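You operate a simulated robot arm through the tools that you are given. There is no shell and no other tool. Be economical: measure what you need, move in short steps, check, and stop when the job is done.

Carry out the task below with a simulated two-armed robot. There is one attempt and no reset: what you move stays moved.

TASK
Pour the pellets left in the red cup back into the black canister.
Fine: hold the canister with one hand while the other works its cap, off and on again; the empty cup goes on the cup rack; spill nothing on the levelling tray. Set down upright: red cup.

It is judged by the outcome, as a careful person would: the job done as asked, and still so three seconds after it is handed in. It fails if anything else is knocked over, pushed out of place, dropped, spilled or broken. Lids that push on must go on centred and level and be pressed home; caps that screw on are set level and turned clockwise until they are tight.

THE ROBOT
Two 7-joint arms with two-finger parallel grippers on one trunk, on a base that drives. Base frame: it is fixed to the floor where the robot stands at the start and does not move with it; the origin is under the middle of the robot, x ahead of it, y to its left, z up; the surface under the hand at the start is at about z = 864. Readings come in mm, rad, newtons and seconds.
The left shoulder is at the start at [60, 144, 926], the right one opposite. With the tool pointing down near the work surface each hand reaches from about 300 to 720 mm from the robot's upright axis, wherever it stands, measured 20 degrees to its own side. Places, roughly: canister [-750, 2500, 500]; cup rack [700, 200, 900]; levelling tray [500, 200, 900]. Payload 1.57 kg a hand.
Tool frame (each hand has its own): the origin (TCP) lies between the finger pads and is the grasp point; the fingertips stand 30 mm ahead of it; z points along the fingers, y is the line along which they close. The gripper opens to 110 mm. The fingers are 24 mm wide and 12 mm thick; the gripper's body (48 by 112 mm) begins 78 mm behind the TCP.
Orientation is that of the tool frame in the base frame, as [roll, pitch, yaw] about the fixed x, y, z axes, in that order (R = Rz(yaw) Ry(pitch) Rx(roll)). With the fingers straight down and closing along the base's y, the tool's x points along the base's -x, its y along +y and its z along -z.

THE INTERFACE
- The arms move only by the tool step_arm. It takes "left_series", "right_series" or both (then of equal length, played together; a hand with none holds still); each is a list of rows, each a list of 7 numbers: the finger opening in mm, from 0 to 110, then the shift along the base's x, y, z in mm, then the turn, a rotation vector about the base's x, y, z in rad. In form: [[hand, x, y, z, wx, wy, wz], ...]. A call has 1 to 8 rows; each row shifts and turns the commanded pose from where the row before left it. A row lasts 0.2 s, in which the tool goes at most 50 mm and 0.15 rad; a call with a longer step from one row to the next is refused whole, and so is a gripper value outside its range. A pose out of reach is approached as far as the arm can. The call stops where the force on the tool passes 90 N (or 10 N more than at its start, if that is more) or the arm is blocked; 0.2 s more then pass. Each finger travels about 45 mm/s and halts on what it meets, pressing with about 25 N; the grip force reading is that of the motor and also rises with nothing between the fingers. The clock runs only during rows and for 0.2 s after the last one: add rows that do not move to give the fingers time. The reply holds the time, the measured pose of the TCP, the force on the tool along the base axes, the opening and the grip force, in the units named above and with some noise, with the torque about the TCP (base axes, N m) and any sound that the robot's microphone picked up.
- Cameras (640 x 400 px; columns grow to the right, rows downward): "scene" is now at [37.7, 28.8, 1529]; the picture's right is [0.40, -0.92, 0.00], its down [-0.74, -0.32, -0.59] and it looks along [0.54, 0.24, -0.81] (base axes); focal length 258 px, centre (320, 200). "left" rides on the left gripper at [70, -16, -141] in its tool frame; the picture's right is [0.23, 0.97, 0.00], its down [-0.86, 0.20, -0.48] and it looks along [-0.47, 0.11, 0.88] (tool axes); focal length 222 px, centre (320, 200). "right" rides on the right gripper at [70, 16, -141] in its tool frame; the picture's right is [-0.23, 0.97, 0.00], its down [-0.86, -0.20, -0.48] and it looks along [-0.47, -0.11, 0.88] (tool axes); focal length 222 px, centre (320, 200). There is no depth. A picture from a camera that has moved, and an enlarged one, comes with that camera's place and axes in the base frame and with its lens.
- snapshot(camera): a new picture of that camera. It takes no simulated time.
- move_column(by): slides the trunk up (or, below 0, down) by that many mm; the arms and the scene camera ride with it, the base frame stays. It gives what a move gives, with no picture.
- base_move(legs): drives the robot by 1 to 6 legs, each [ahead, left, turn to the left] in mm, mm and rad, along the robot's own axes; the way and the turn of a leg run together, so that a leg with both is an arc; at most 1500 mm and 3.142 rad a leg. The arms and the cameras ride along, it lands a little off, and it stops where it bumps. It gives what a move gives.
- head_to(pan, tilt): turns the head with the scene camera to pan (to the left, within 1.501 rad either way) and tilt (down, from -0.506 to 1.204), counted from straight ahead of the robot. It gives what a move gives.
- enlarge(camera, box): a new picture of the part [left, top, right, bottom] of that camera's present view, enlarged. It takes no simulated time.
- finish_job(): hands the job in; it is judged then, once.

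Go step by step. Nothing tells you exact positions but the pictures and the camera data: compare them with the known pose of the tool, close in by small moves and look again before you grip or let go. The budget is 120 turns and 92 pictures, counting those below and the enlarged ones. Unless the task says otherwise, let go and move clear before handing in, and close with one line.

The tools are called after "Call:" by a JSON object that holds its "api" and its "payload". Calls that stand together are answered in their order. step_arm: Moves the arms, as the interface text tells. Its arguments: {"type":"object","properties":{"left_series":{"type":"array"},"right_series":{"type":"array"}},"required":[]} The other tools are called the same way: move_column (by) slides the trunk up or down; base_move (legs) drives the base; head_to (pan, tilt) turns the head that bears the scene camera; snapshot (camera) takes a picture; enlarge (camera, box) takes an enlarged picture of a part of a camera's view; finish_job () hands the job in.

At the start:

```text
time_s: 0.0
left_position: [320.9, 369.1, 999.7]
left_orientation: [3.141, 0.002, -3.141]
left_wrist_force: [0.1, -0.1, 0.4]
left_ft_torque: [0.01, 0.03, -0.01]
left_width: 109.9
left_grip_force: 0.1
right_position: [461.4, 2.7, 999.5]
right_orientation: [-3.142, 0.0, -3.141]
right_wrist_force: [0.1, 0.5, 0.0]
right_ft_torque: [0.02, 0.02, 0.01]
right_width: 109.9
right_grip_force: 0.0
trunk travel left (down, up): [-525.0, 65.0]
robot x, y, heading: [-4.1, 1.3, 0.0]
head pan, tilt: [0.414, 0.937]
```

scene: 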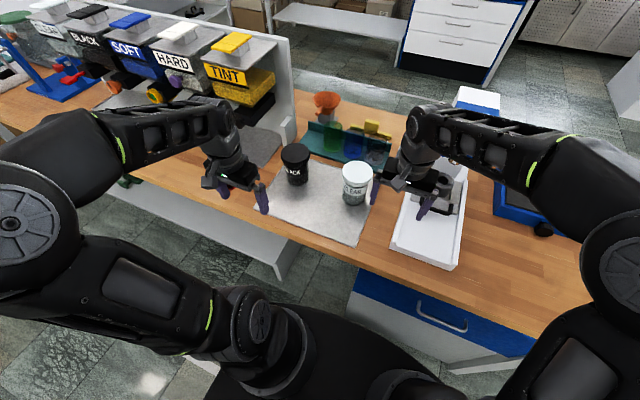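
right: 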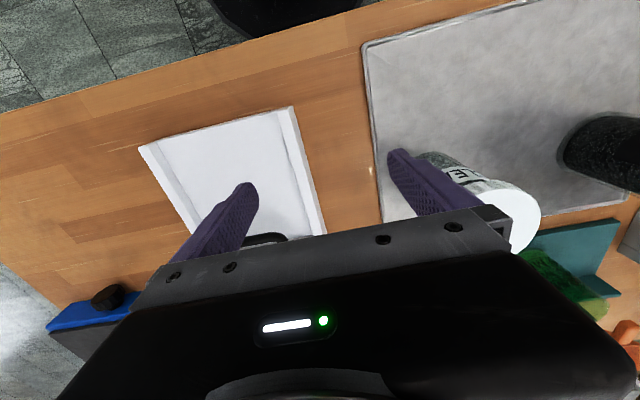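
left: 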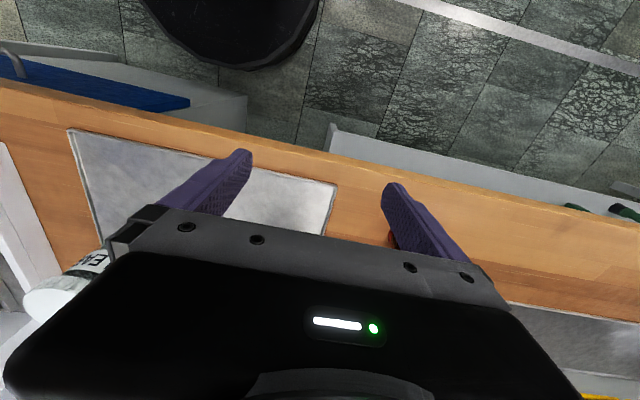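

The tray holds a BLACK and a CLEAR canister with a cup rack behind, but the notes put the canister far to the left and behind. I'll look closer at the bench and to the left.

Call:
{"api": "enlarge", "payload": {"camera": "scene", "box": [240, 80, 480, 230]}}

Call:
{"api": "head_to", "payload": {"pan": 1.5, "tilt": 0.5}}

Call:
{"api": "snapshot", "payload": {"camera": "scene"}}

```text
2.67 times, centred on (360, 155) of scene
camera zoom: at [37.7, 28.8, 1529.0], right [0.4, -0.92, 0.0], down [-0.74, -0.32, -0.59], along [0.54, 0.24, -0.81], focal length 687 px, centre (213, 320)
```

zoom: 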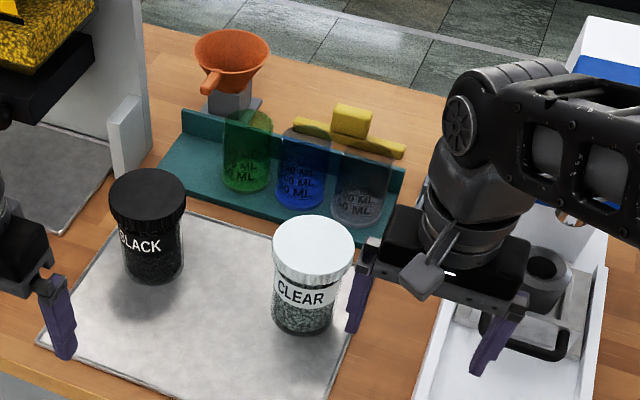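

```text
time_s: 1.3
left_position: [320.4, 368.4, 1000.6]
left_orientation: [-3.14, 0.001, -3.14]
left_wrist_force: [-0.7, -0.2, 0.7]
left_ft_torque: [-0.02, 0.01, 0.02]
left_width: 110.1
left_grip_force: 0.1
right_position: [460.4, 2.3, 998.9]
right_orientation: [-3.141, 0.0, 3.141]
right_wrist_force: [0.2, -0.2, -0.1]
right_ft_torque: [-0.03, 0.0, -0.01]
right_width: 110.0
right_grip_force: 0.1
trunk travel left (down, up): [-525.0, 65.0]
robot x, y, heading: [-2.3, 2.3, 0.0]
head pan, tilt: [1.499, 0.499]
```

```text
87 pictures are left
camera scene: at [-23.0, 90.0, 1565.5], right [1.0, -0.07, 0.0], down [-0.03, -0.48, -0.88], along [0.06, 0.88, -0.48], focal length 258 px, centre (320, 200)
```

scene: 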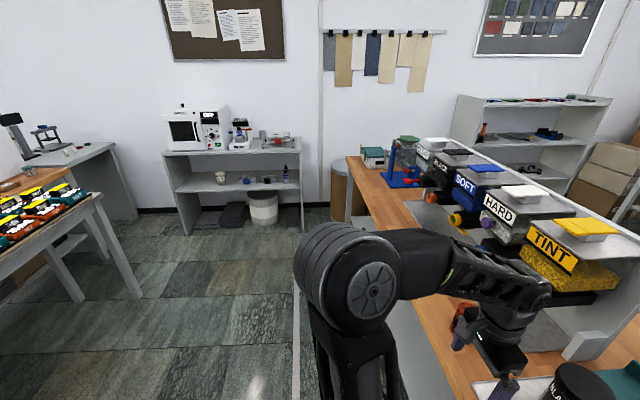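

The shelf against the wall matches the noted canister place. I'll enlarge it.

Call:
{"api": "enlarge", "payload": {"camera": "scene", "box": [150, 95, 310, 235]}}

Call:
{"api": "enlarge", "payload": {"camera": "scene", "box": [340, 100, 580, 250]}}

Call:
{"api": "enlarge", "payload": {"camera": "scene", "box": [0, 100, 160, 240]}}

```text
2.86 times, centred on (230, 165) of scene
camera zoom: at [-23.0, 90.0, 1565.5], right [1.0, -0.07, 0.0], down [-0.03, -0.48, -0.88], along [0.06, 0.88, -0.48], focal length 736 px, centre (577, 300)
```

zoom: 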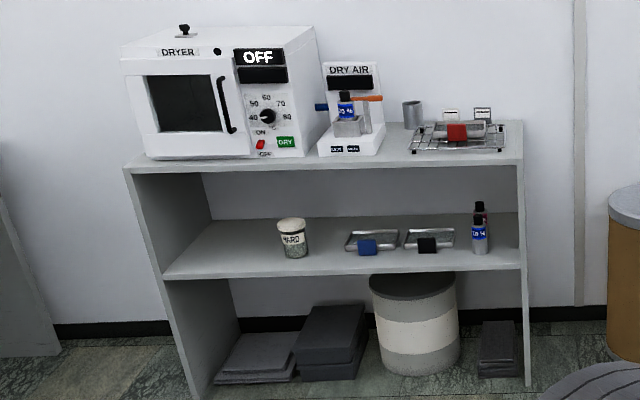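

```text
2.67 times, centred on (460, 175) of scene
camera zoom: at [-23.0, 90.0, 1565.5], right [1.0, -0.07, 0.0], down [-0.03, -0.48, -0.88], along [0.06, 0.88, -0.48], focal length 687 px, centre (-53, 267)
```

zoom: 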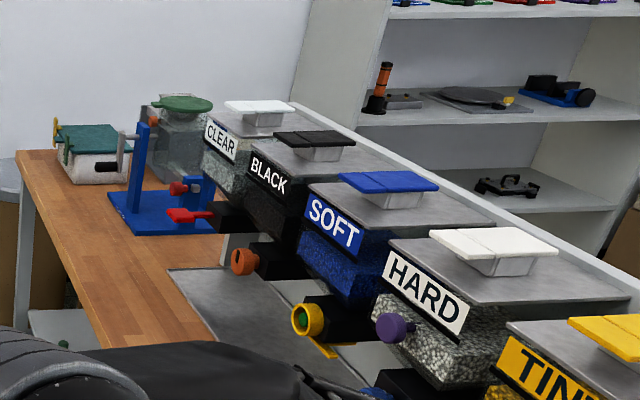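

```text
2.86 times, centred on (80, 170) of scene
camera zoom: at [-23.0, 90.0, 1565.5], right [1.0, -0.07, 0.0], down [-0.03, -0.48, -0.88], along [0.06, 0.88, -0.48], focal length 736 px, centre (1006, 286)
```

zoom: 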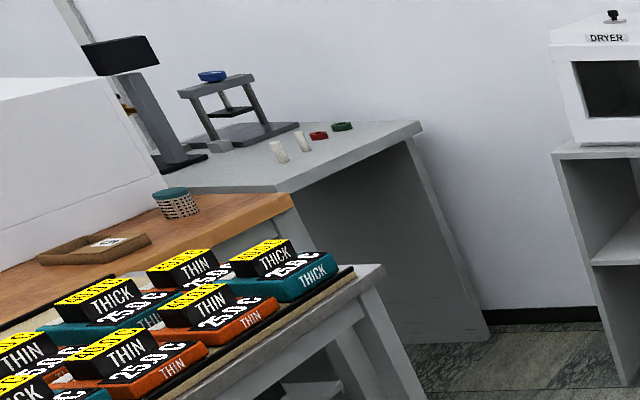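

The shelf canister is labelled HARD; the BLACK one is on the levelling tray. I still need to find the red cup, so I look around.

Call:
{"api": "head_to", "payload": {"pan": 0.75, "tilt": 0.75}}

Call:
{"api": "snapshot", "payload": {"camera": "scene"}}

Call:
{"api": "head_to", "payload": {"pan": -0.5, "tilt": 0.75}}

Call:
{"api": "snapshot", "payload": {"camera": "scene"}}

Call:
{"api": "head_to", "payload": {"pan": -1.5, "tilt": 0.5}}

Call:
{"api": "snapshot", "payload": {"camera": "scene"}}

```text
time_s: 2.4
left_position: [320.5, 368.1, 999.3]
left_orientation: [-3.141, -0.001, 3.141]
left_wrist_force: [0.7, 0.7, 0.4]
left_ft_torque: [0.01, 0.01, -0.01]
left_width: 110.1
left_grip_force: 0.0
right_position: [461.1, 2.4, 999.3]
right_orientation: [-3.141, -0.002, -3.14]
right_wrist_force: [-0.1, -0.8, -0.9]
right_ft_torque: [0.01, 0.0, 0.0]
right_width: 110.1
right_grip_force: 0.0
trunk travel left (down, up): [-525.0, 65.0]
robot x, y, heading: [1.4, -0.5, -0.001]
head pan, tilt: [0.75, 0.75]
```

```text
83 pictures are left
camera scene: at [31.0, 55.9, 1543.6], right [0.68, -0.73, 0.0], down [-0.5, -0.47, -0.73], along [0.53, 0.5, -0.68], focal length 258 px, centre (320, 200)
```

scene: 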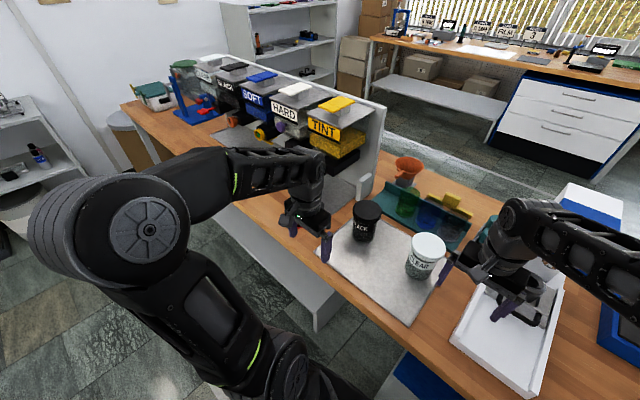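

```text
time_s: 3.9
left_position: [321.2, 368.6, 999.5]
left_orientation: [3.141, 0.0, -3.141]
left_wrist_force: [-0.1, -0.9, 0.2]
left_ft_torque: [0.05, 0.02, -0.03]
left_width: 110.2
left_grip_force: 0.0
right_position: [462.1, 3.5, 998.9]
right_orientation: [3.141, 0.003, 3.141]
right_wrist_force: [-0.6, -0.2, 0.4]
right_ft_torque: [-0.01, 0.01, 0.0]
right_width: 110.0
right_grip_force: 0.0
trunk travel left (down, up): [-525.0, 65.0]
robot x, y, heading: [1.4, 1.8, 0.004]
head pan, tilt: [-0.499, 0.75]
```

```text
82 pictures are left
camera scene: at [43.2, -40.3, 1543.6], right [-0.48, -0.88, 0.0], down [-0.6, 0.33, -0.73], along [0.64, -0.35, -0.68], focal length 258 px, centre (320, 200)
```

scene: 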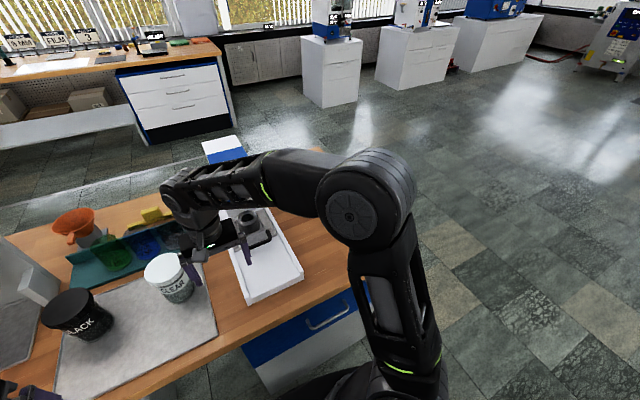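

```text
time_s: 5.1
left_position: [321.3, 369.6, 999.6]
left_orientation: [-3.141, 0.0, 3.141]
left_wrist_force: [0.8, -0.1, 0.3]
left_ft_torque: [0.02, -0.01, 0.04]
left_width: 109.9
left_grip_force: 0.1
right_position: [460.7, 1.9, 999.2]
right_orientation: [-3.142, 0.0, 3.141]
right_wrist_force: [-0.8, 1.0, -0.4]
right_ft_torque: [-0.02, -0.02, 0.01]
right_width: 110.4
right_grip_force: 0.1
trunk travel left (down, up): [-525.0, 65.0]
robot x, y, heading: [1.2, -0.7, -0.003]
head pan, tilt: [-1.499, 0.499]
```

```text
81 pictures are left
camera scene: at [-23.0, -91.5, 1565.6], right [-1.0, -0.07, 0.0], down [-0.03, 0.48, -0.88], along [0.06, -0.88, -0.48], focal length 258 px, centre (320, 200)
```

scene: 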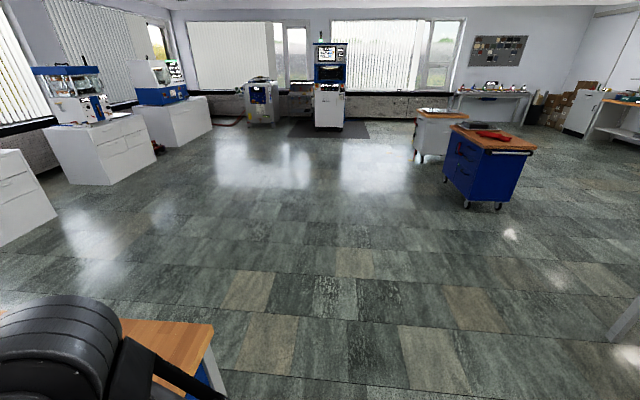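

The red cup isn't in sight yet; it may hide behind an arm or on the bench left under the hoppers. I look at more views.

Call:
{"api": "head_to", "payload": {"pan": -0.1, "tilt": 0.9}}

Call:
{"api": "snapshot", "payload": {"camera": "scene"}}

Call:
{"api": "head_to", "payload": {"pan": 1.1, "tilt": 0.7}}

Call:
{"api": "enlarge", "payload": {"camera": "scene", "box": [280, 50, 600, 250]}}

```text
time_s: 6.7
left_position: [320.4, 368.3, 999.6]
left_orientation: [3.141, 0.001, -3.141]
left_wrist_force: [0.4, 0.9, -0.6]
left_ft_torque: [0.02, -0.03, 0.01]
left_width: 109.8
left_grip_force: 0.1
right_position: [460.5, 2.8, 1000.2]
right_orientation: [3.141, 0.001, 3.14]
right_wrist_force: [0.0, 0.3, -1.2]
right_ft_torque: [0.0, 0.02, 0.0]
right_width: 110.1
right_grip_force: 0.1
trunk travel left (down, up): [-525.0, 65.0]
robot x, y, heading: [0.4, 2.9, -0.002]
head pan, tilt: [-0.099, 0.901]
```

```text
80 pictures are left
camera scene: at [45.5, -8.3, 1531.7], right [-0.1, -0.99, 0.0], down [-0.78, 0.08, -0.62], along [0.62, -0.06, -0.78], focal length 258 px, centre (320, 200)
```

scene: 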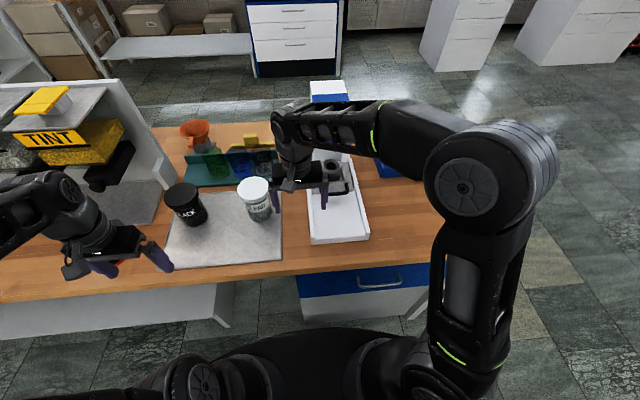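

```text
time_s: 8.1
left_position: [319.1, 369.1, 1000.2]
left_orientation: [-3.141, 0.001, -3.141]
left_wrist_force: [0.2, -0.7, -0.2]
left_ft_torque: [0.04, 0.0, 0.02]
left_width: 110.0
left_grip_force: 0.0
right_position: [460.9, 0.7, 999.5]
right_orientation: [3.14, 0.001, 3.14]
right_wrist_force: [-0.1, 0.3, -0.4]
right_ft_torque: [-0.01, 0.01, 0.02]
right_width: 109.9
right_grip_force: 0.1
trunk travel left (down, up): [-525.0, 65.0]
robot x, y, heading: [1.3, 2.2, -0.0]
head pan, tilt: [1.1, 0.7]
```

```text
2.00 times, centred on (440, 150) of scene
camera zoom: at [9.0, 74.9, 1547.8], right [0.89, -0.45, 0.0], down [-0.29, -0.57, -0.76], along [0.35, 0.68, -0.64], focal length 515 px, centre (80, 300)
```

zoom: 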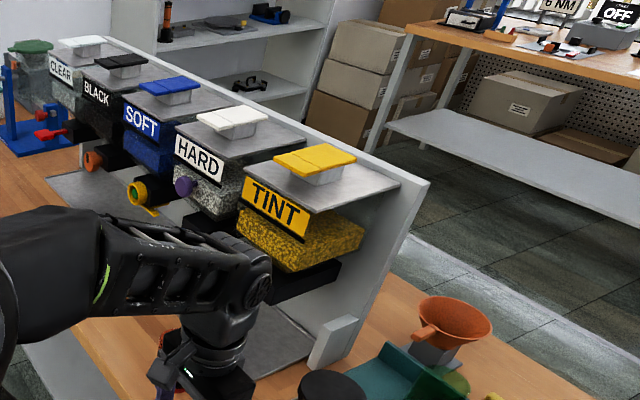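

A red object peeks out behind the left fingers at about [400, 500]. I move the left hand up and back to see it.

Call:
{"api": "step_arm", "payload": {"left_series": [[110, -20, -10, 40, 0, 0, 0], [110, -20, -10, 40, 0, 0, 0], [110, -20, -10, 40, 0, 0, 0], [110, -20, -10, 30, 0, 0, 0]]}}

Call:
{"api": "head_to", "payload": {"pan": 0.6, "tilt": 0.95}}

Call:
{"api": "snapshot", "payload": {"camera": "scene"}}

Call:
{"api": "snapshot", "payload": {"camera": "left"}}

```text
time_s: 9.1
left_position: [265.5, 341.6, 1107.3]
left_orientation: [3.141, -0.001, -3.141]
left_wrist_force: [0.3, 0.2, 0.5]
left_ft_torque: [-0.05, 0.02, -0.03]
left_width: 110.0
left_grip_force: 0.0
left hand out of reach, approached as far as the arm can: row 3, 4
right_position: [459.6, 2.9, 1000.2]
right_orientation: [-3.141, 0.001, 3.141]
right_wrist_force: [-0.1, -0.2, -0.6]
right_ft_torque: [-0.01, 0.0, 0.02]
right_width: 109.9
right_grip_force: 0.1
trunk travel left (down, up): [-525.0, 65.0]
robot x, y, heading: [0.8, 5.1, 0.005]
head pan, tilt: [1.1, 0.7]
```

```text
time_s: 10.0
left_position: [266.2, 341.5, 1107.4]
left_orientation: [3.141, -0.001, 3.141]
left_wrist_force: [-0.9, 0.5, -0.7]
left_ft_torque: [0.03, -0.05, 0.0]
left_width: 110.1
left_grip_force: 0.1
right_position: [460.9, 3.4, 1000.1]
right_orientation: [3.14, 0.001, -3.142]
right_wrist_force: [0.1, 0.1, 0.2]
right_ft_torque: [0.0, 0.01, 0.03]
right_width: 110.2
right_grip_force: 0.2
trunk travel left (down, up): [-525.0, 65.0]
robot x, y, heading: [-2.1, -0.3, 0.002]
head pan, tilt: [0.6, 0.949]
```

```text
78 pictures are left
camera scene: at [30.3, 40.3, 1528.1], right [0.57, -0.82, 0.0], down [-0.67, -0.46, -0.58], along [0.48, 0.33, -0.81], focal length 258 px, centre (320, 200)
```

scene: 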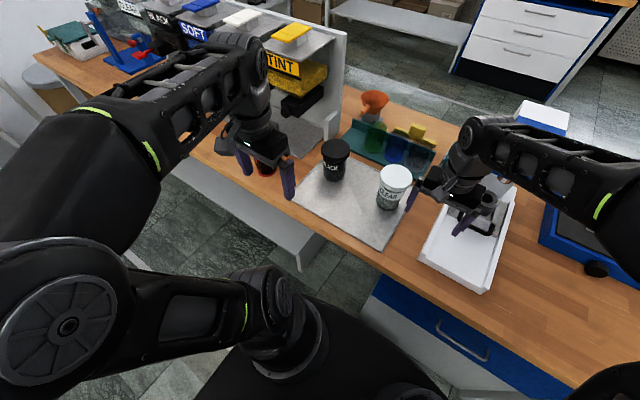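

```text
77 pictures are left
camera left: at [195.5, 325.2, 1249.8], right [-0.23, 0.97, 0.0], down [0.86, 0.2, 0.48], along [0.47, 0.11, -0.88], focal length 222 px, centre (320, 200)
```

left: 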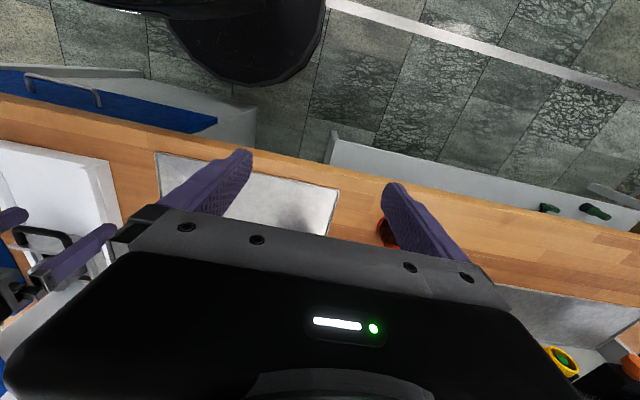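

The red cup stands at about [435, 515]. I shift the left hand toward the middle to unblock the view.

Call:
{"api": "step_arm", "payload": {"left_series": [[110, 0, -45, -5, 0, 0, 0], [110, 0, -45, -5, 0, 0, 0], [110, 0, -45, -5, 0, 0, 0]]}}

Call:
{"api": "enlarge", "payload": {"camera": "scene", "box": [180, 80, 420, 230]}}

Call:
{"api": "snapshot", "payload": {"camera": "left"}}

```text
time_s: 10.8
left_position: [265.2, 204.2, 1094.2]
left_orientation: [-3.142, 0.0, 3.141]
left_wrist_force: [0.3, -0.4, 0.2]
left_ft_torque: [0.0, 0.0, -0.05]
left_width: 110.1
left_grip_force: 0.0
right_position: [460.2, 2.2, 999.6]
right_orientation: [-3.14, 0.0, 3.14]
right_wrist_force: [0.7, 0.8, 0.1]
right_ft_torque: [-0.02, 0.05, -0.02]
right_width: 110.2
right_grip_force: 0.0
trunk travel left (down, up): [-525.0, 65.0]
robot x, y, heading: [0.7, 2.4, 0.002]
head pan, tilt: [0.6, 0.949]
```

```text
2.67 times, centred on (300, 155) of scene
camera zoom: at [30.4, 40.1, 1528.1], right [0.56, -0.83, 0.0], down [-0.67, -0.46, -0.58], along [0.48, 0.33, -0.81], focal length 687 px, centre (373, 320)
```

zoom: 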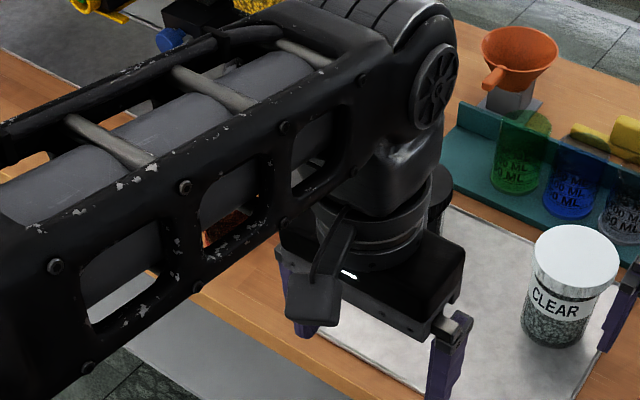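

```text
75 pictures are left
camera left: at [195.1, 188.3, 1237.3], right [-0.23, 0.97, 0.0], down [0.86, 0.2, 0.48], along [0.47, 0.11, -0.88], focal length 222 px, centre (320, 200)
```

left: 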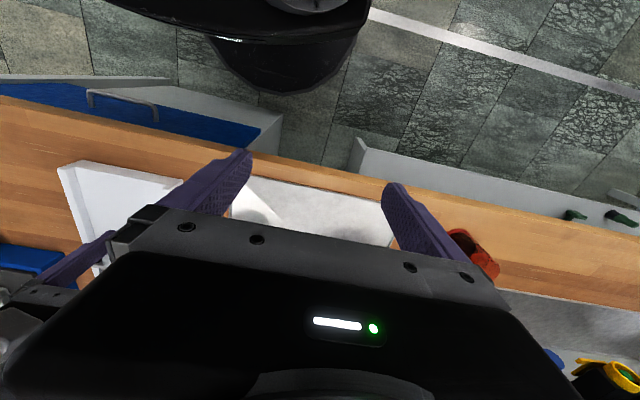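

I take a close-up of the cup from the left camera.

Call:
{"api": "enlarge", "payload": {"camera": "left", "box": [380, 180, 540, 320]}}

```text
2.86 times, centred on (460, 250) of left
camera zoom: at [195.1, 188.3, 1237.3], right [-0.23, 0.97, 0.0], down [0.86, 0.2, 0.48], along [0.47, 0.11, -0.88], focal length 635 px, centre (-80, 57)
```

zoom: 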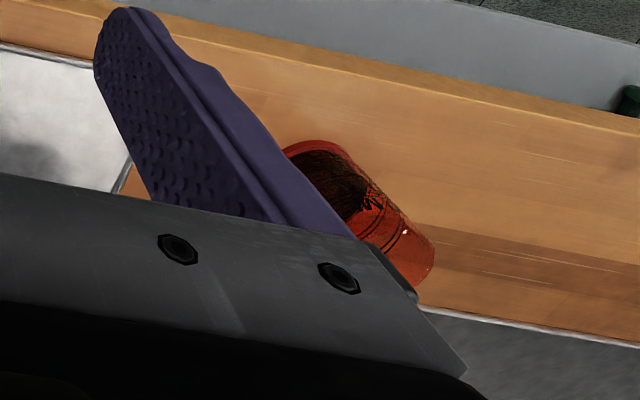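

The cup stands upright with dark pellets in it. I move the left hand so its camera looks between the fingers at the cup, and view rack and canister from the head.

Call:
{"api": "step_arm", "payload": {"left_series": [[110, -10, 45, 0, 0, 0, 0], [110, -10, 45, 0, 0, 0, 0], [110, 0, 45, 0, 0, 0, 0], [110, 0, 48, 0, 0, 0, 0], [110, 10, 48, -5, 0, 0, 0], [110, 10, 48, -5, 0, 0, 0]]}}

Call:
{"api": "snapshot", "payload": {"camera": "left"}}

Call:
{"api": "enlarge", "payload": {"camera": "scene", "box": [230, 70, 470, 220]}}

```text
time_s: 12.2
left_position: [265.9, 487.7, 1083.9]
left_orientation: [3.141, -0.002, -3.141]
left_wrist_force: [0.8, -0.3, -0.5]
left_ft_torque: [0.0, 0.03, -0.01]
left_width: 110.0
left_grip_force: 0.1
right_position: [461.9, 3.0, 999.0]
right_orientation: [3.141, 0.001, 3.141]
right_wrist_force: [0.3, -0.2, 0.2]
right_ft_torque: [-0.02, 0.01, -0.01]
right_width: 110.0
right_grip_force: 0.1
trunk travel left (down, up): [-525.0, 65.0]
robot x, y, heading: [-2.2, -2.9, -0.001]
head pan, tilt: [0.6, 0.949]
```

```text
73 pictures are left
camera left: at [196.0, 470.9, 1226.7], right [-0.23, 0.97, 0.0], down [0.86, 0.2, 0.48], along [0.46, 0.11, -0.88], focal length 222 px, centre (320, 200)
```

left: 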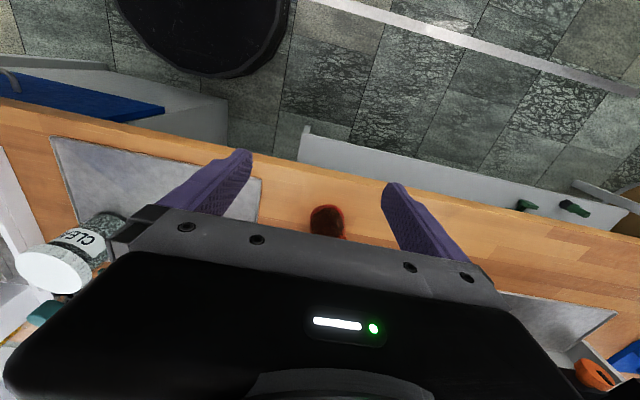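

```text
2.67 times, centred on (350, 145) of scene
camera zoom: at [30.9, 41.5, 1528.0], right [0.57, -0.83, 0.0], down [-0.67, -0.46, -0.58], along [0.48, 0.33, -0.81], focal length 687 px, centre (240, 347)
```

zoom: 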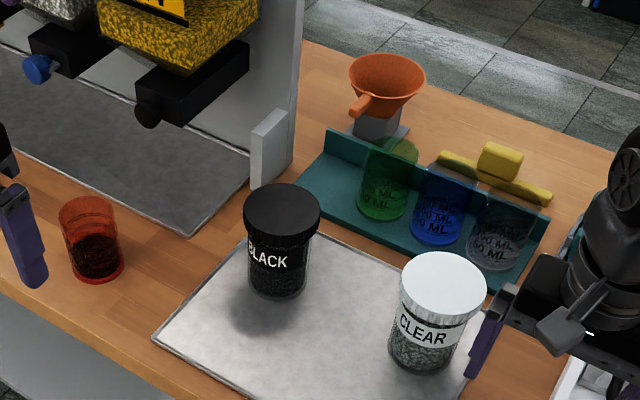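

Positions from this view: red cup ≈[427,540] (about 95 tall, 66 wide), black canister ≈[525,324] with lid top ≈1003, and rack slots at x≈722 with the left one empty at y≈362. I look closer at the rack and the canister cap.

Call:
{"api": "enlarge", "payload": {"camera": "scene", "box": [320, 95, 440, 170]}}

Call:
{"api": "enlarge", "payload": {"camera": "scene", "box": [240, 125, 360, 200]}}

```text
5.33 times, centred on (380, 132) of scene
camera zoom: at [30.9, 41.5, 1528.0], right [0.57, -0.83, 0.0], down [-0.67, -0.46, -0.58], along [0.48, 0.33, -0.81], focal length 1374 px, centre (0, 560)
```

zoom: 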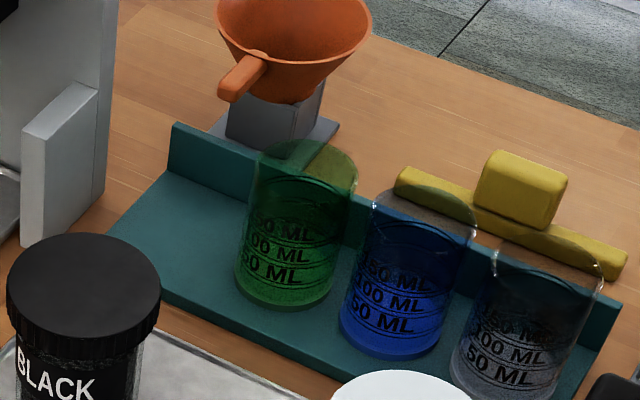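

```text
5.33 times, centred on (300, 162) of scene
camera zoom: at [30.9, 41.5, 1528.0], right [0.57, -0.83, 0.0], down [-0.67, -0.46, -0.58], along [0.48, 0.33, -0.81], focal length 1374 px, centre (427, 400)
```

zoom: 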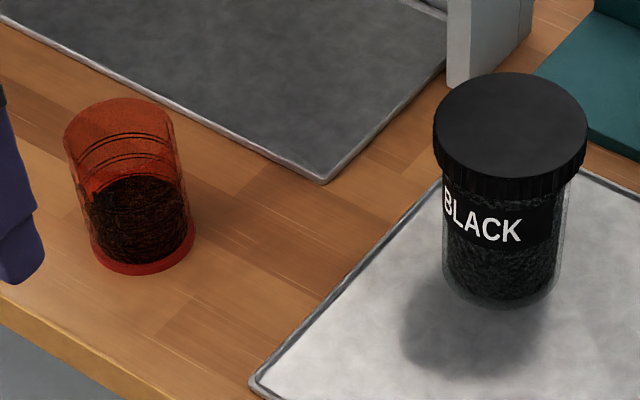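

The cap is ribbed, so a screw cap; the rack is flat with free room on its left. Plan: the right hand comes from the front and low to hold the canister, the left one works the cap from above. I bring the right hand round in front of the CLEAR canister and tip it forward.

Call:
{"api": "step_arm", "payload": {"right_series": [[110, -48, 0, 0, 0, 0, 0], [110, -5, 48, 10, 0, 0, 0], [110, 0, 49, 10, 0, 0, 0], [110, 0, 49, 0, 0, 0, 0], [110, 0, 49, 0, 0, 0, 0], [110, 0, 0, 0, 0, -0.142, 0], [110, 0, 0, 0, 0, -0.142, 0], [110, 0, 0, 0, 0, -0.142, 0]]}}

Call:
{"api": "step_arm", "payload": {"right_series": [[110, 0, 0, 0, 0, -0.142, 0], [110, 0, 0, 0, 0, -0.142, 0], [110, 0, 0, 0, 0, -0.142, 0], [110, 0, 0, 0, 0, -0.142, 0], [110, 0, 0, 0, 0, -0.142, 0], [110, 0, 10, 0, 0, 0, 0.15], [110, 0, 10, 0, 0, 0, 0.15], [110, 0, 10, 0, 0, 0, 0.15]]}}

Call:
{"api": "snapshot", "payload": {"camera": "scene"}}

Call:
{"api": "snapshot", "payload": {"camera": "right"}}

```text
time_s: 14.0
left_position: [265.7, 485.2, 1085.6]
left_orientation: [-3.141, 0.001, -3.142]
left_wrist_force: [-0.6, -0.1, 0.1]
left_ft_torque: [0.02, -0.03, 0.01]
left_width: 110.1
left_grip_force: 0.0
right_position: [409.4, 198.3, 1020.8]
right_orientation: [3.141, 0.426, -3.141]
right_wrist_force: [0.0, 0.1, 0.1]
right_ft_torque: [-0.02, -0.01, 0.01]
right_width: 110.2
right_grip_force: 0.0
trunk travel left (down, up): [-525.0, 65.0]
robot x, y, heading: [-0.8, -1.4, -0.003]
head pan, tilt: [0.6, 0.949]
```

```text
time_s: 15.8
left_position: [266.4, 484.2, 1084.9]
left_orientation: [-3.141, -0.001, -3.14]
left_wrist_force: [-0.5, 0.0, 0.0]
left_ft_torque: [0.02, 0.03, -0.01]
left_width: 109.9
left_grip_force: 0.1
right_position: [409.7, 227.8, 1021.2]
right_orientation: [3.137, 1.135, -2.696]
right_wrist_force: [-0.2, 0.1, 0.2]
right_ft_torque: [0.03, -0.02, 0.0]
right_width: 109.8
right_grip_force: 0.0
trunk travel left (down, up): [-525.0, 65.0]
robot x, y, heading: [-2.7, 1.2, -0.002]
head pan, tilt: [0.6, 0.949]
```

```text
69 pictures are left
camera scene: at [31.2, 39.7, 1528.1], right [0.56, -0.83, 0.0], down [-0.67, -0.46, -0.58], along [0.48, 0.33, -0.81], focal length 258 px, centre (320, 200)
```

scene: 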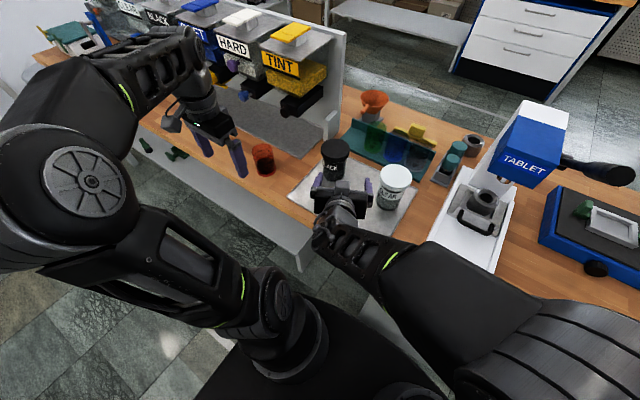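

```text
68 pictures are left
camera right: at [260.7, 174.4, 1017.5], right [-0.34, 0.92, 0.21], down [0.02, -0.21, 0.98], along [0.94, 0.33, 0.05], focal length 222 px, centre (320, 200)
```

right: 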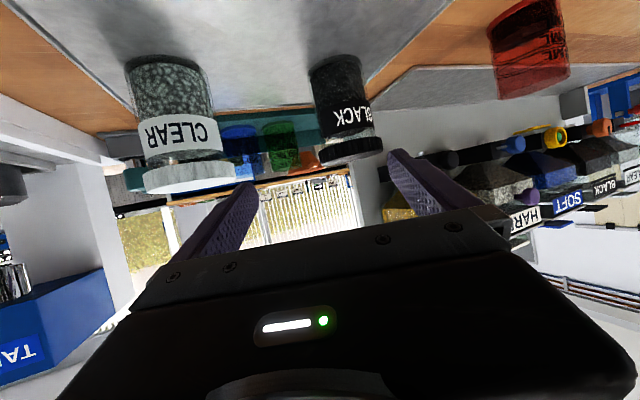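

The right camera confirms the canister at about [525, 323], lid z≈968–998. I lower the right hand to the pre-grasp in front of the canister.

Call:
{"api": "step_arm", "payload": {"right_series": [[110, 4, 12, -29, 0, 0, 0], [110, 4, 12, -29, 0, 0, 0], [110, 4, 12, -29, 0, 0, 0], [110, 4, 12, -27, 0, 0, 0]]}}

Call:
{"api": "snapshot", "payload": {"camera": "right"}}

Call:
{"api": "enlarge", "payload": {"camera": "scene", "box": [240, 110, 440, 235]}}

```text
time_s: 16.8
left_position: [266.1, 485.1, 1085.4]
left_orientation: [3.14, 0.001, 3.141]
left_wrist_force: [-0.7, 0.5, 0.7]
left_ft_torque: [0.01, 0.01, 0.02]
left_width: 110.2
left_grip_force: 0.1
right_position: [425.2, 275.9, 905.7]
right_orientation: [3.141, 1.137, -2.693]
right_wrist_force: [-0.6, 0.1, 0.2]
right_ft_torque: [-0.01, -0.03, -0.01]
right_width: 109.8
right_grip_force: 0.2
trunk travel left (down, up): [-525.0, 65.0]
robot x, y, heading: [1.4, -0.4, -0.001]
head pan, tilt: [0.6, 0.949]
```

```text
67 pictures are left
camera right: at [276.2, 222.5, 903.2], right [-0.34, 0.92, 0.21], down [0.02, -0.21, 0.98], along [0.94, 0.33, 0.05], focal length 222 px, centre (320, 200)
```

right: 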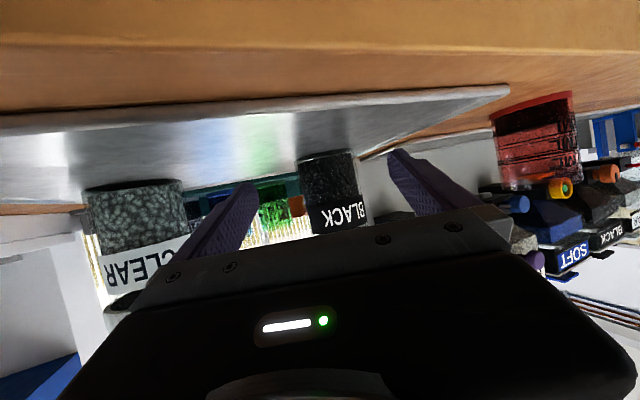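

```text
3.20 times, centred on (340, 172) of scene
camera zoom: at [30.8, 40.7, 1528.1], right [0.56, -0.83, 0.0], down [-0.67, -0.46, -0.58], along [0.48, 0.33, -0.81], focal length 824 px, centre (256, 288)
```

zoom: 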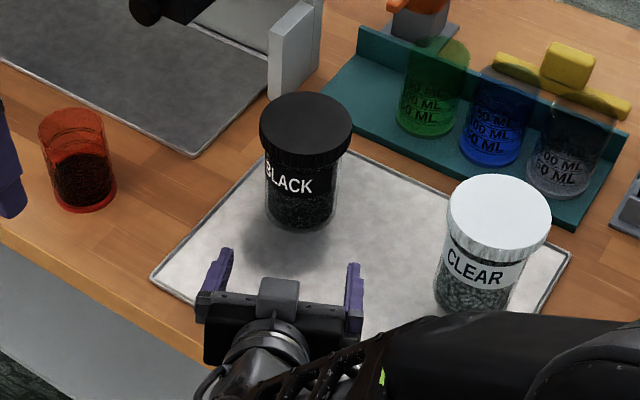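

The canister sits well centred between the fingers. I advance, and check before closing.

Call:
{"api": "step_arm", "payload": {"right_series": [[110, 30, 16, 0, 0, 0, 0], [110, 30, 16, 0, 0, 0, 0], [110, 28, 14, 0, 0, 0, 0]]}}

Call:
{"api": "enlarge", "payload": {"camera": "scene", "box": [280, 120, 400, 195]}}

Call:
{"api": "snapshot", "payload": {"camera": "right"}}

```text
time_s: 17.6
left_position: [265.6, 485.9, 1083.2]
left_orientation: [-3.141, 0.0, -3.141]
left_wrist_force: [0.2, 0.4, -0.2]
left_ft_torque: [0.02, 0.05, -0.02]
left_width: 109.8
left_grip_force: 0.1
right_position: [513.8, 321.1, 906.1]
right_orientation: [3.141, 1.136, -2.695]
right_wrist_force: [-0.8, -0.2, -0.2]
right_ft_torque: [0.03, 0.0, 0.02]
right_width: 109.8
right_grip_force: 0.0
trunk travel left (down, up): [-525.0, 65.0]
robot x, y, heading: [-0.8, 1.6, -0.001]
head pan, tilt: [0.6, 0.949]
```

```text
5.33 times, centred on (340, 158) of scene
camera zoom: at [31.0, 40.6, 1528.1], right [0.56, -0.83, 0.0], down [-0.67, -0.46, -0.58], along [0.48, 0.33, -0.81], focal length 1374 px, centre (213, 427)
```

zoom: 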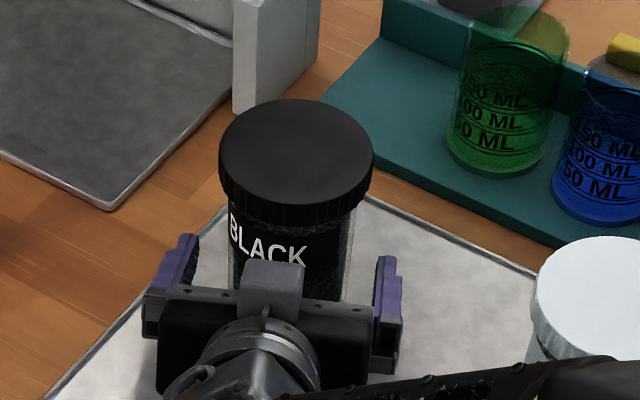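

```text
64 pictures are left
camera right: at [364.7, 267.6, 904.1], right [-0.34, 0.92, 0.21], down [0.02, -0.21, 0.98], along [0.94, 0.33, 0.05], focal length 222 px, centre (320, 200)
```

right: 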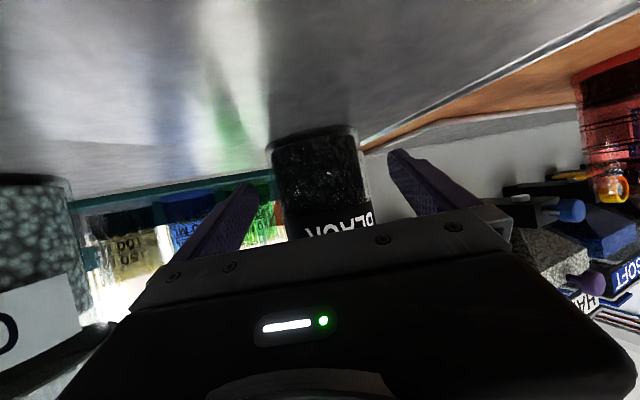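

Centred and deep enough. I close the right fingers on the canister body.

Call:
{"api": "step_arm", "payload": {"right_series": [[50, 0, 0, 0, 0, 0, 0], [50, 0, 0, 0, 0, 0, 0], [50, 0, 0, 0, 0, 0, 0], [50, 0, 0, 0, 0, 0, 0], [50, 0, 0, 0, 0, 0, 0]]}}

Call:
{"api": "enlarge", "payload": {"camera": "scene", "box": [280, 120, 400, 195]}}

```text
time_s: 18.8
left_position: [266.3, 485.4, 1084.8]
left_orientation: [3.141, 0.001, 3.141]
left_wrist_force: [0.1, -0.5, -0.3]
left_ft_torque: [-0.03, 0.01, 0.02]
left_width: 109.9
left_grip_force: 0.1
right_position: [511.6, 320.7, 907.3]
right_orientation: [3.141, 1.136, -2.692]
right_wrist_force: [1.0, -0.5, 0.5]
right_ft_torque: [-0.01, -0.02, -0.04]
right_width: 69.9
right_grip_force: 25.1
trunk travel left (down, up): [-525.0, 65.0]
robot x, y, heading: [1.8, -0.2, 0.003]
head pan, tilt: [0.6, 0.949]
```

```text
5.33 times, centred on (340, 158) of scene
camera zoom: at [30.4, 40.4, 1528.1], right [0.56, -0.83, 0.0], down [-0.67, -0.46, -0.58], along [0.48, 0.33, -0.81], focal length 1374 px, centre (213, 427)
```

zoom: 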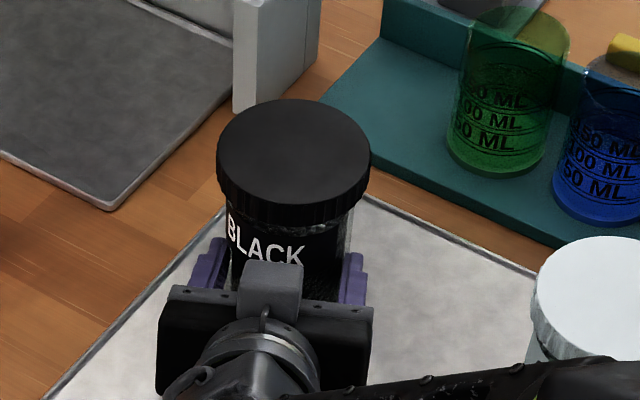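

Canister held (body 70 mm), axis about [520, 324]. I bring the left hand above the cap, pre-turned clockwise so that it can unscrew.

Call:
{"api": "step_arm", "payload": {"left_series": [[110, 31, -20, 3, 0, 0, -0.15], [110, 31, -20, 2, 0, 0, -0.15], [110, 32, -20, 0, 0, 0, -0.15], [110, 32, -20, 0, 0, 0, -0.15], [110, 32, -20, 0, 0, 0, -0.15], [110, 32, -20, 0, 0, 0, -0.15], [110, 32, -20, 0, 0, 0, -0.15], [110, 32, -21, 0, 0, 0, -0.15]]}}

Call:
{"api": "snapshot", "payload": {"camera": "left"}}

Call:
{"api": "snapshot", "payload": {"camera": "scene"}}

```text
time_s: 20.6
left_position: [521.6, 319.7, 1090.7]
left_orientation: [3.14, 0.0, 1.94]
left_wrist_force: [0.5, -0.7, 0.3]
left_ft_torque: [0.04, 0.04, 0.02]
left_width: 110.0
left_grip_force: 0.0
right_position: [512.0, 320.4, 906.2]
right_orientation: [-3.141, 1.136, -2.693]
right_wrist_force: [1.1, -1.1, 0.7]
right_ft_torque: [-0.09, -0.08, 0.01]
right_width: 70.0
right_grip_force: 24.5
trunk travel left (down, up): [-525.0, 65.0]
robot x, y, heading: [0.7, -0.5, -0.0]
head pan, tilt: [0.6, 0.949]
```

```text
62 pictures are left
camera left: at [480.2, 378.8, 1233.7], right [0.83, 0.56, 0.0], down [0.49, -0.73, 0.48], along [0.27, -0.39, -0.88], focal length 222 px, centre (320, 200)
```

left: 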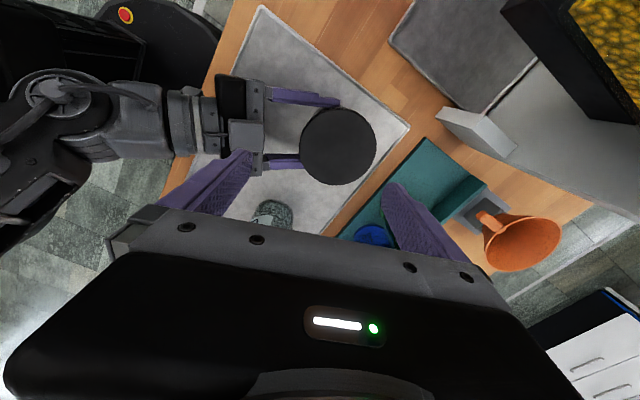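

```text
61 pictures are left
camera scene: at [31.2, 38.9, 1528.1], right [0.56, -0.83, 0.0], down [-0.67, -0.46, -0.58], along [0.48, 0.33, -0.81], focal length 258 px, centre (320, 200)
```

scene: 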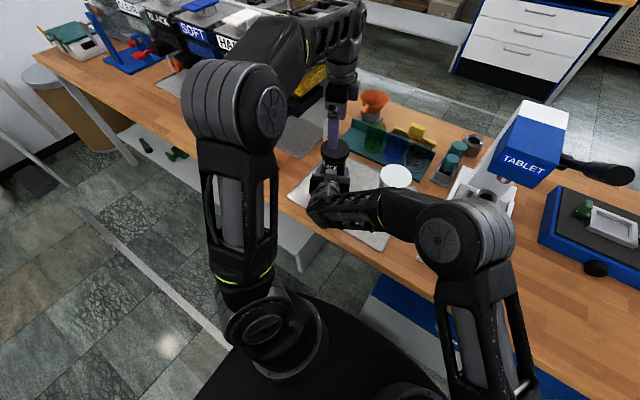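

Both cameras agree with the lid top at z≈982 and the axis at about [536, 335]. I shift the left hand over it, lower halfway and check.

Call:
{"api": "step_arm", "payload": {"left_series": [[110, 7, 8, -15, 0, 0, 0], [110, 7, 7, -20, 0, 0, 0], [110, 0, 0, -20, 0, 0, 0]]}}

Call:
{"api": "snapshot", "payload": {"camera": "left"}}

```text
time_s: 21.4
left_position: [532.4, 335.9, 1034.6]
left_orientation: [-3.14, 0.0, 1.943]
left_wrist_force: [-0.1, -0.6, -0.8]
left_ft_torque: [0.0, -0.01, 0.02]
left_width: 109.8
left_grip_force: 0.2
right_position: [512.7, 320.3, 906.6]
right_orientation: [3.141, 1.136, -2.691]
right_wrist_force: [0.3, 0.0, 0.1]
right_ft_torque: [0.03, -0.01, 0.03]
right_width: 69.6
right_grip_force: 25.4
trunk travel left (down, up): [-525.0, 65.0]
robot x, y, heading: [-2.0, 1.5, 0.003]
head pan, tilt: [0.6, 0.949]
```

```text
60 pictures are left
camera left: at [491.7, 396.3, 1177.4], right [0.82, 0.57, 0.0], down [0.5, -0.72, 0.48], along [0.27, -0.4, -0.88], focal length 222 px, centre (320, 200)
```

left: 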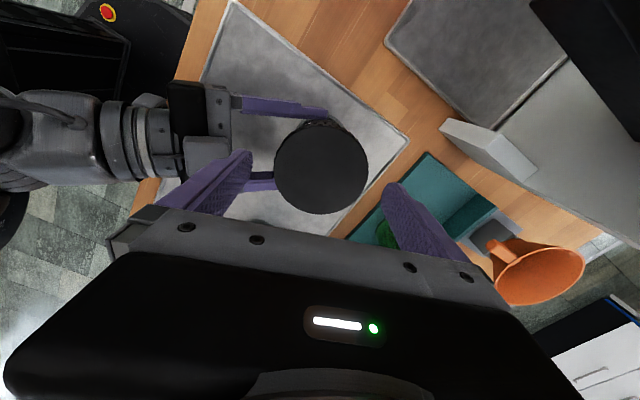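

The cap is centred under the left hand. I lower to grip height and close.

Call:
{"api": "step_arm", "payload": {"left_series": [[110, 0, 0, -15, 0, 0, 0], [110, 0, 0, -15, 0, 0, 0], [110, 1, 0, -15, 0, 0, 0], [60, 0, 0, 0, 0, 0, 0], [60, 0, 0, 0, 0, 0, 0], [60, 0, 0, 0, 0, 0, 0], [60, 0, 0, 0, 0, 0, 0]]}}

Call:
{"api": "enlarge", "payload": {"camera": "scene", "box": [280, 110, 400, 185]}}

```text
time_s: 23.0
left_position: [534.7, 337.9, 990.3]
left_orientation: [3.141, 0.0, 1.941]
left_wrist_force: [1.6, -0.1, -0.7]
left_ft_torque: [0.02, -0.09, 0.03]
left_width: 85.8
left_grip_force: 24.8
right_position: [512.1, 321.5, 907.0]
right_orientation: [3.141, 1.136, -2.691]
right_wrist_force: [-0.3, -1.0, 1.0]
right_ft_torque: [-0.03, -0.12, -0.02]
right_width: 69.9
right_grip_force: 25.1
trunk travel left (down, up): [-525.0, 65.0]
robot x, y, heading: [-1.2, 0.7, -0.001]
head pan, tilt: [0.6, 0.949]
```

```text
5.33 times, centred on (340, 148) of scene
camera zoom: at [30.5, 40.4, 1528.1], right [0.56, -0.83, 0.0], down [-0.67, -0.46, -0.58], along [0.48, 0.33, -0.81], focal length 1374 px, centre (213, 480)
```

zoom: 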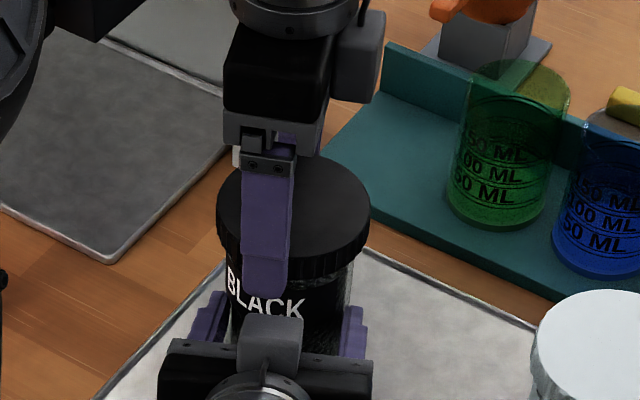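

Cap gripped at 86 mm. I turn it counter-clockwise.

Call:
{"api": "step_arm", "payload": {"left_series": [[60, 0, 0, 0, 0, 0, 0.1], [60, 0, 0, 0, 0, 0, 0.15], [60, 0, 0, 0, 0, 0, 0.15], [60, 0, 0, 0, 0, 0, 0.15], [60, 0, 0, 0, 0, 0, 0.15], [60, 0, 0, 0, 0, 0, 0.15], [60, 0, 0, 0, 0, 0, 0.15], [60, 0, 0, 0, 0, 0, 0.15]]}}

Call:
{"api": "enlarge", "payload": {"camera": "scene", "box": [280, 110, 400, 185]}}

```text
time_s: 24.8
left_position: [534.4, 335.2, 992.0]
left_orientation: [-3.138, 0.0, 3.095]
left_wrist_force: [-12.6, -23.0, 15.5]
left_ft_torque: [-1.21, 0.6, -0.18]
left_width: 85.9
left_grip_force: 25.0
right_position: [511.1, 320.3, 910.6]
right_orientation: [3.14, 1.139, -2.694]
right_wrist_force: [13.1, 18.4, 0.0]
right_ft_torque: [-0.55, -0.17, 0.19]
right_width: 70.0
right_grip_force: 25.4
trunk travel left (down, up): [-525.0, 65.0]
robot x, y, heading: [0.3, -4.3, 0.001]
head pan, tilt: [0.6, 0.949]
```

```text
5.33 times, centred on (340, 148) of scene
camera zoom: at [29.3, 38.9, 1528.3], right [0.56, -0.83, 0.0], down [-0.67, -0.46, -0.58], along [0.48, 0.33, -0.81], focal length 1374 px, centre (213, 480)
```

zoom: 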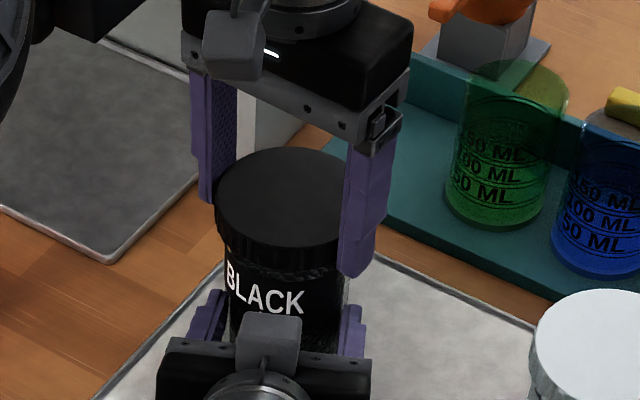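

The cap is turning and rising. I keep turning and let the left hand rise slightly with the thread.

Call:
{"api": "step_arm", "payload": {"left_series": [[60, 0, 0, 1.5, 0, 0, 0.1], [60, 0, 0, 0.5, 0, 0, 0.15], [60, 0, 0, 0.5, 0, 0, 0.15], [60, 0, 0, 0.5, 0, 0, 0.15], [60, 0, 0, 0.5, 0, 0, 0.15], [60, 0, 0, 0.5, 0, 0, 0.15], [60, 0, 0, 0.5, 0, 0, 0.15]]}}

Call:
{"api": "enlarge", "payload": {"camera": "scene", "box": [280, 110, 400, 185]}}

```text
time_s: 26.4
left_position: [534.1, 337.8, 995.2]
left_orientation: [-3.139, 0.001, -2.189]
left_wrist_force: [7.5, -16.5, -12.5]
left_ft_torque: [-0.92, -0.33, -0.07]
left_width: 86.1
left_grip_force: 24.8
right_position: [509.9, 324.3, 909.2]
right_orientation: [3.141, 1.139, -2.687]
right_wrist_force: [-9.7, 18.8, 16.5]
right_ft_torque: [0.05, -0.7, 0.74]
right_width: 71.8
right_grip_force: 25.3
trunk travel left (down, up): [-525.0, 65.0]
robot x, y, heading: [-4.2, 1.3, 0.0]
head pan, tilt: [0.6, 0.949]
```

```text
5.33 times, centred on (340, 148) of scene
camera zoom: at [29.9, 40.4, 1528.1], right [0.57, -0.82, 0.0], down [-0.67, -0.46, -0.58], along [0.48, 0.33, -0.81], focal length 1374 px, centre (213, 480)
```

zoom: 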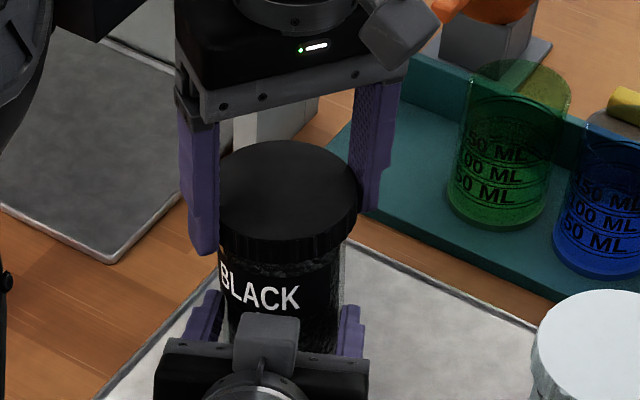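

The cap has risen noticeably. I open the left fingers to let forces relax, then turn the hand back for another bite.

Call:
{"api": "step_arm", "payload": {"left_series": [[108, 0, 0, 0, 0, 0, 0], [108, 0, 0, 0, 0, 0, 0], [108, 0, 0, 0, 0, 0, 0], [108, 0, 0, 0, 0, 0, -0.15], [108, 0, 0, 0, 0, 0, -0.15], [108, 0, 0, 0, 0, 0, -0.15], [108, 0, 0, 0, 0, 0, -0.15], [108, 0, 0, 0, 0, 0, -0.15]]}}

Call:
{"api": "step_arm", "payload": {"left_series": [[108, 0, 0, 0, 0, 0, -0.15], [108, 0, 0, 0, 0, 0, -0.15], [108, 0, 0, 0, 0, 0, -0.15], [108, 0, 0, 0, 0, 0, -0.15], [108, 0, 0, 0, 0, 0, -0.15], [108, 0, 0, 0, 0, 0, -0.15], [108, 0, 0, 0, 0, 0, -0.15], [108, 0, 0, 0, 0, 0, -0.15]]}}

Call:
{"api": "snapshot", "payload": {"camera": "left"}}

Call:
{"api": "enlarge", "payload": {"camera": "scene", "box": [280, 110, 400, 185]}}

```text
time_s: 28.2
left_position: [535.7, 338.7, 996.2]
left_orientation: [3.14, 0.001, -2.945]
left_wrist_force: [1.4, 0.1, 0.1]
left_ft_torque: [-0.02, -0.05, 0.02]
left_width: 107.9
left_grip_force: 0.1
right_position: [511.1, 320.8, 906.6]
right_orientation: [3.14, 1.136, -2.692]
right_wrist_force: [0.7, -0.3, -0.9]
right_ft_torque: [-0.05, 0.08, -0.03]
right_width: 69.9
right_grip_force: 25.0
trunk travel left (down, up): [-525.0, 65.0]
robot x, y, heading: [-0.5, -2.3, 0.003]
head pan, tilt: [0.6, 0.949]
```

```text
time_s: 30.0
left_position: [533.7, 337.3, 995.5]
left_orientation: [3.141, 0.0, 2.14]
left_wrist_force: [0.7, 0.5, 0.4]
left_ft_torque: [0.03, 0.04, 0.01]
left_width: 108.1
left_grip_force: 0.0
right_position: [510.7, 320.0, 908.0]
right_orientation: [3.141, 1.135, -2.692]
right_wrist_force: [-0.3, 0.3, -1.5]
right_ft_torque: [-0.05, 0.06, 0.01]
right_width: 69.7
right_grip_force: 25.0
trunk travel left (down, up): [-525.0, 65.0]
robot x, y, heading: [-5.7, 5.9, -0.003]
head pan, tilt: [0.6, 0.949]
```

```text
56 pictures are left
camera left: at [482.7, 388.7, 1137.6], right [0.7, 0.72, 0.0], down [0.63, -0.61, 0.48], along [0.34, -0.33, -0.88], focal length 222 px, centre (320, 200)
```

left: 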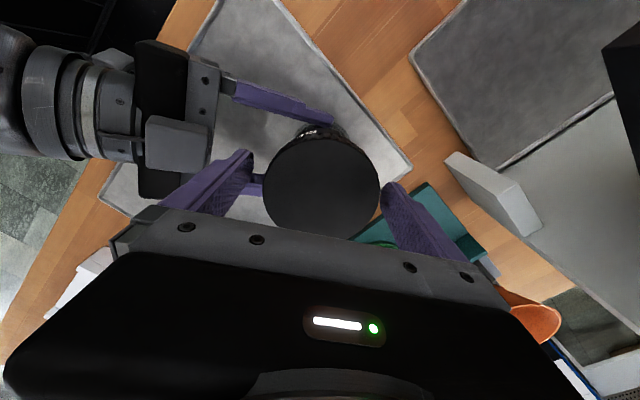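

```text
5.33 times, centred on (340, 148) of scene
camera zoom: at [30.6, 40.6, 1528.1], right [0.56, -0.83, 0.0], down [-0.67, -0.46, -0.58], along [0.48, 0.33, -0.81], focal length 1374 px, centre (213, 480)
```

zoom: 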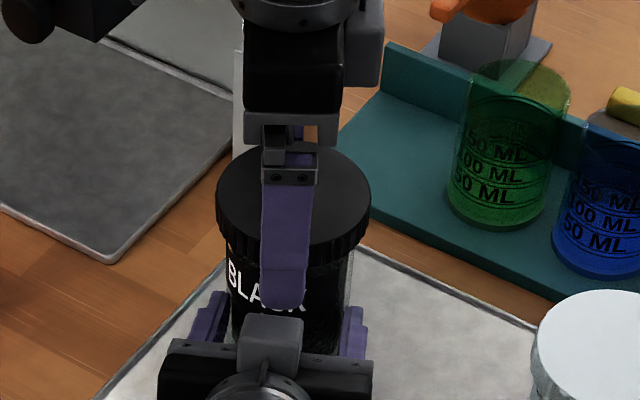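

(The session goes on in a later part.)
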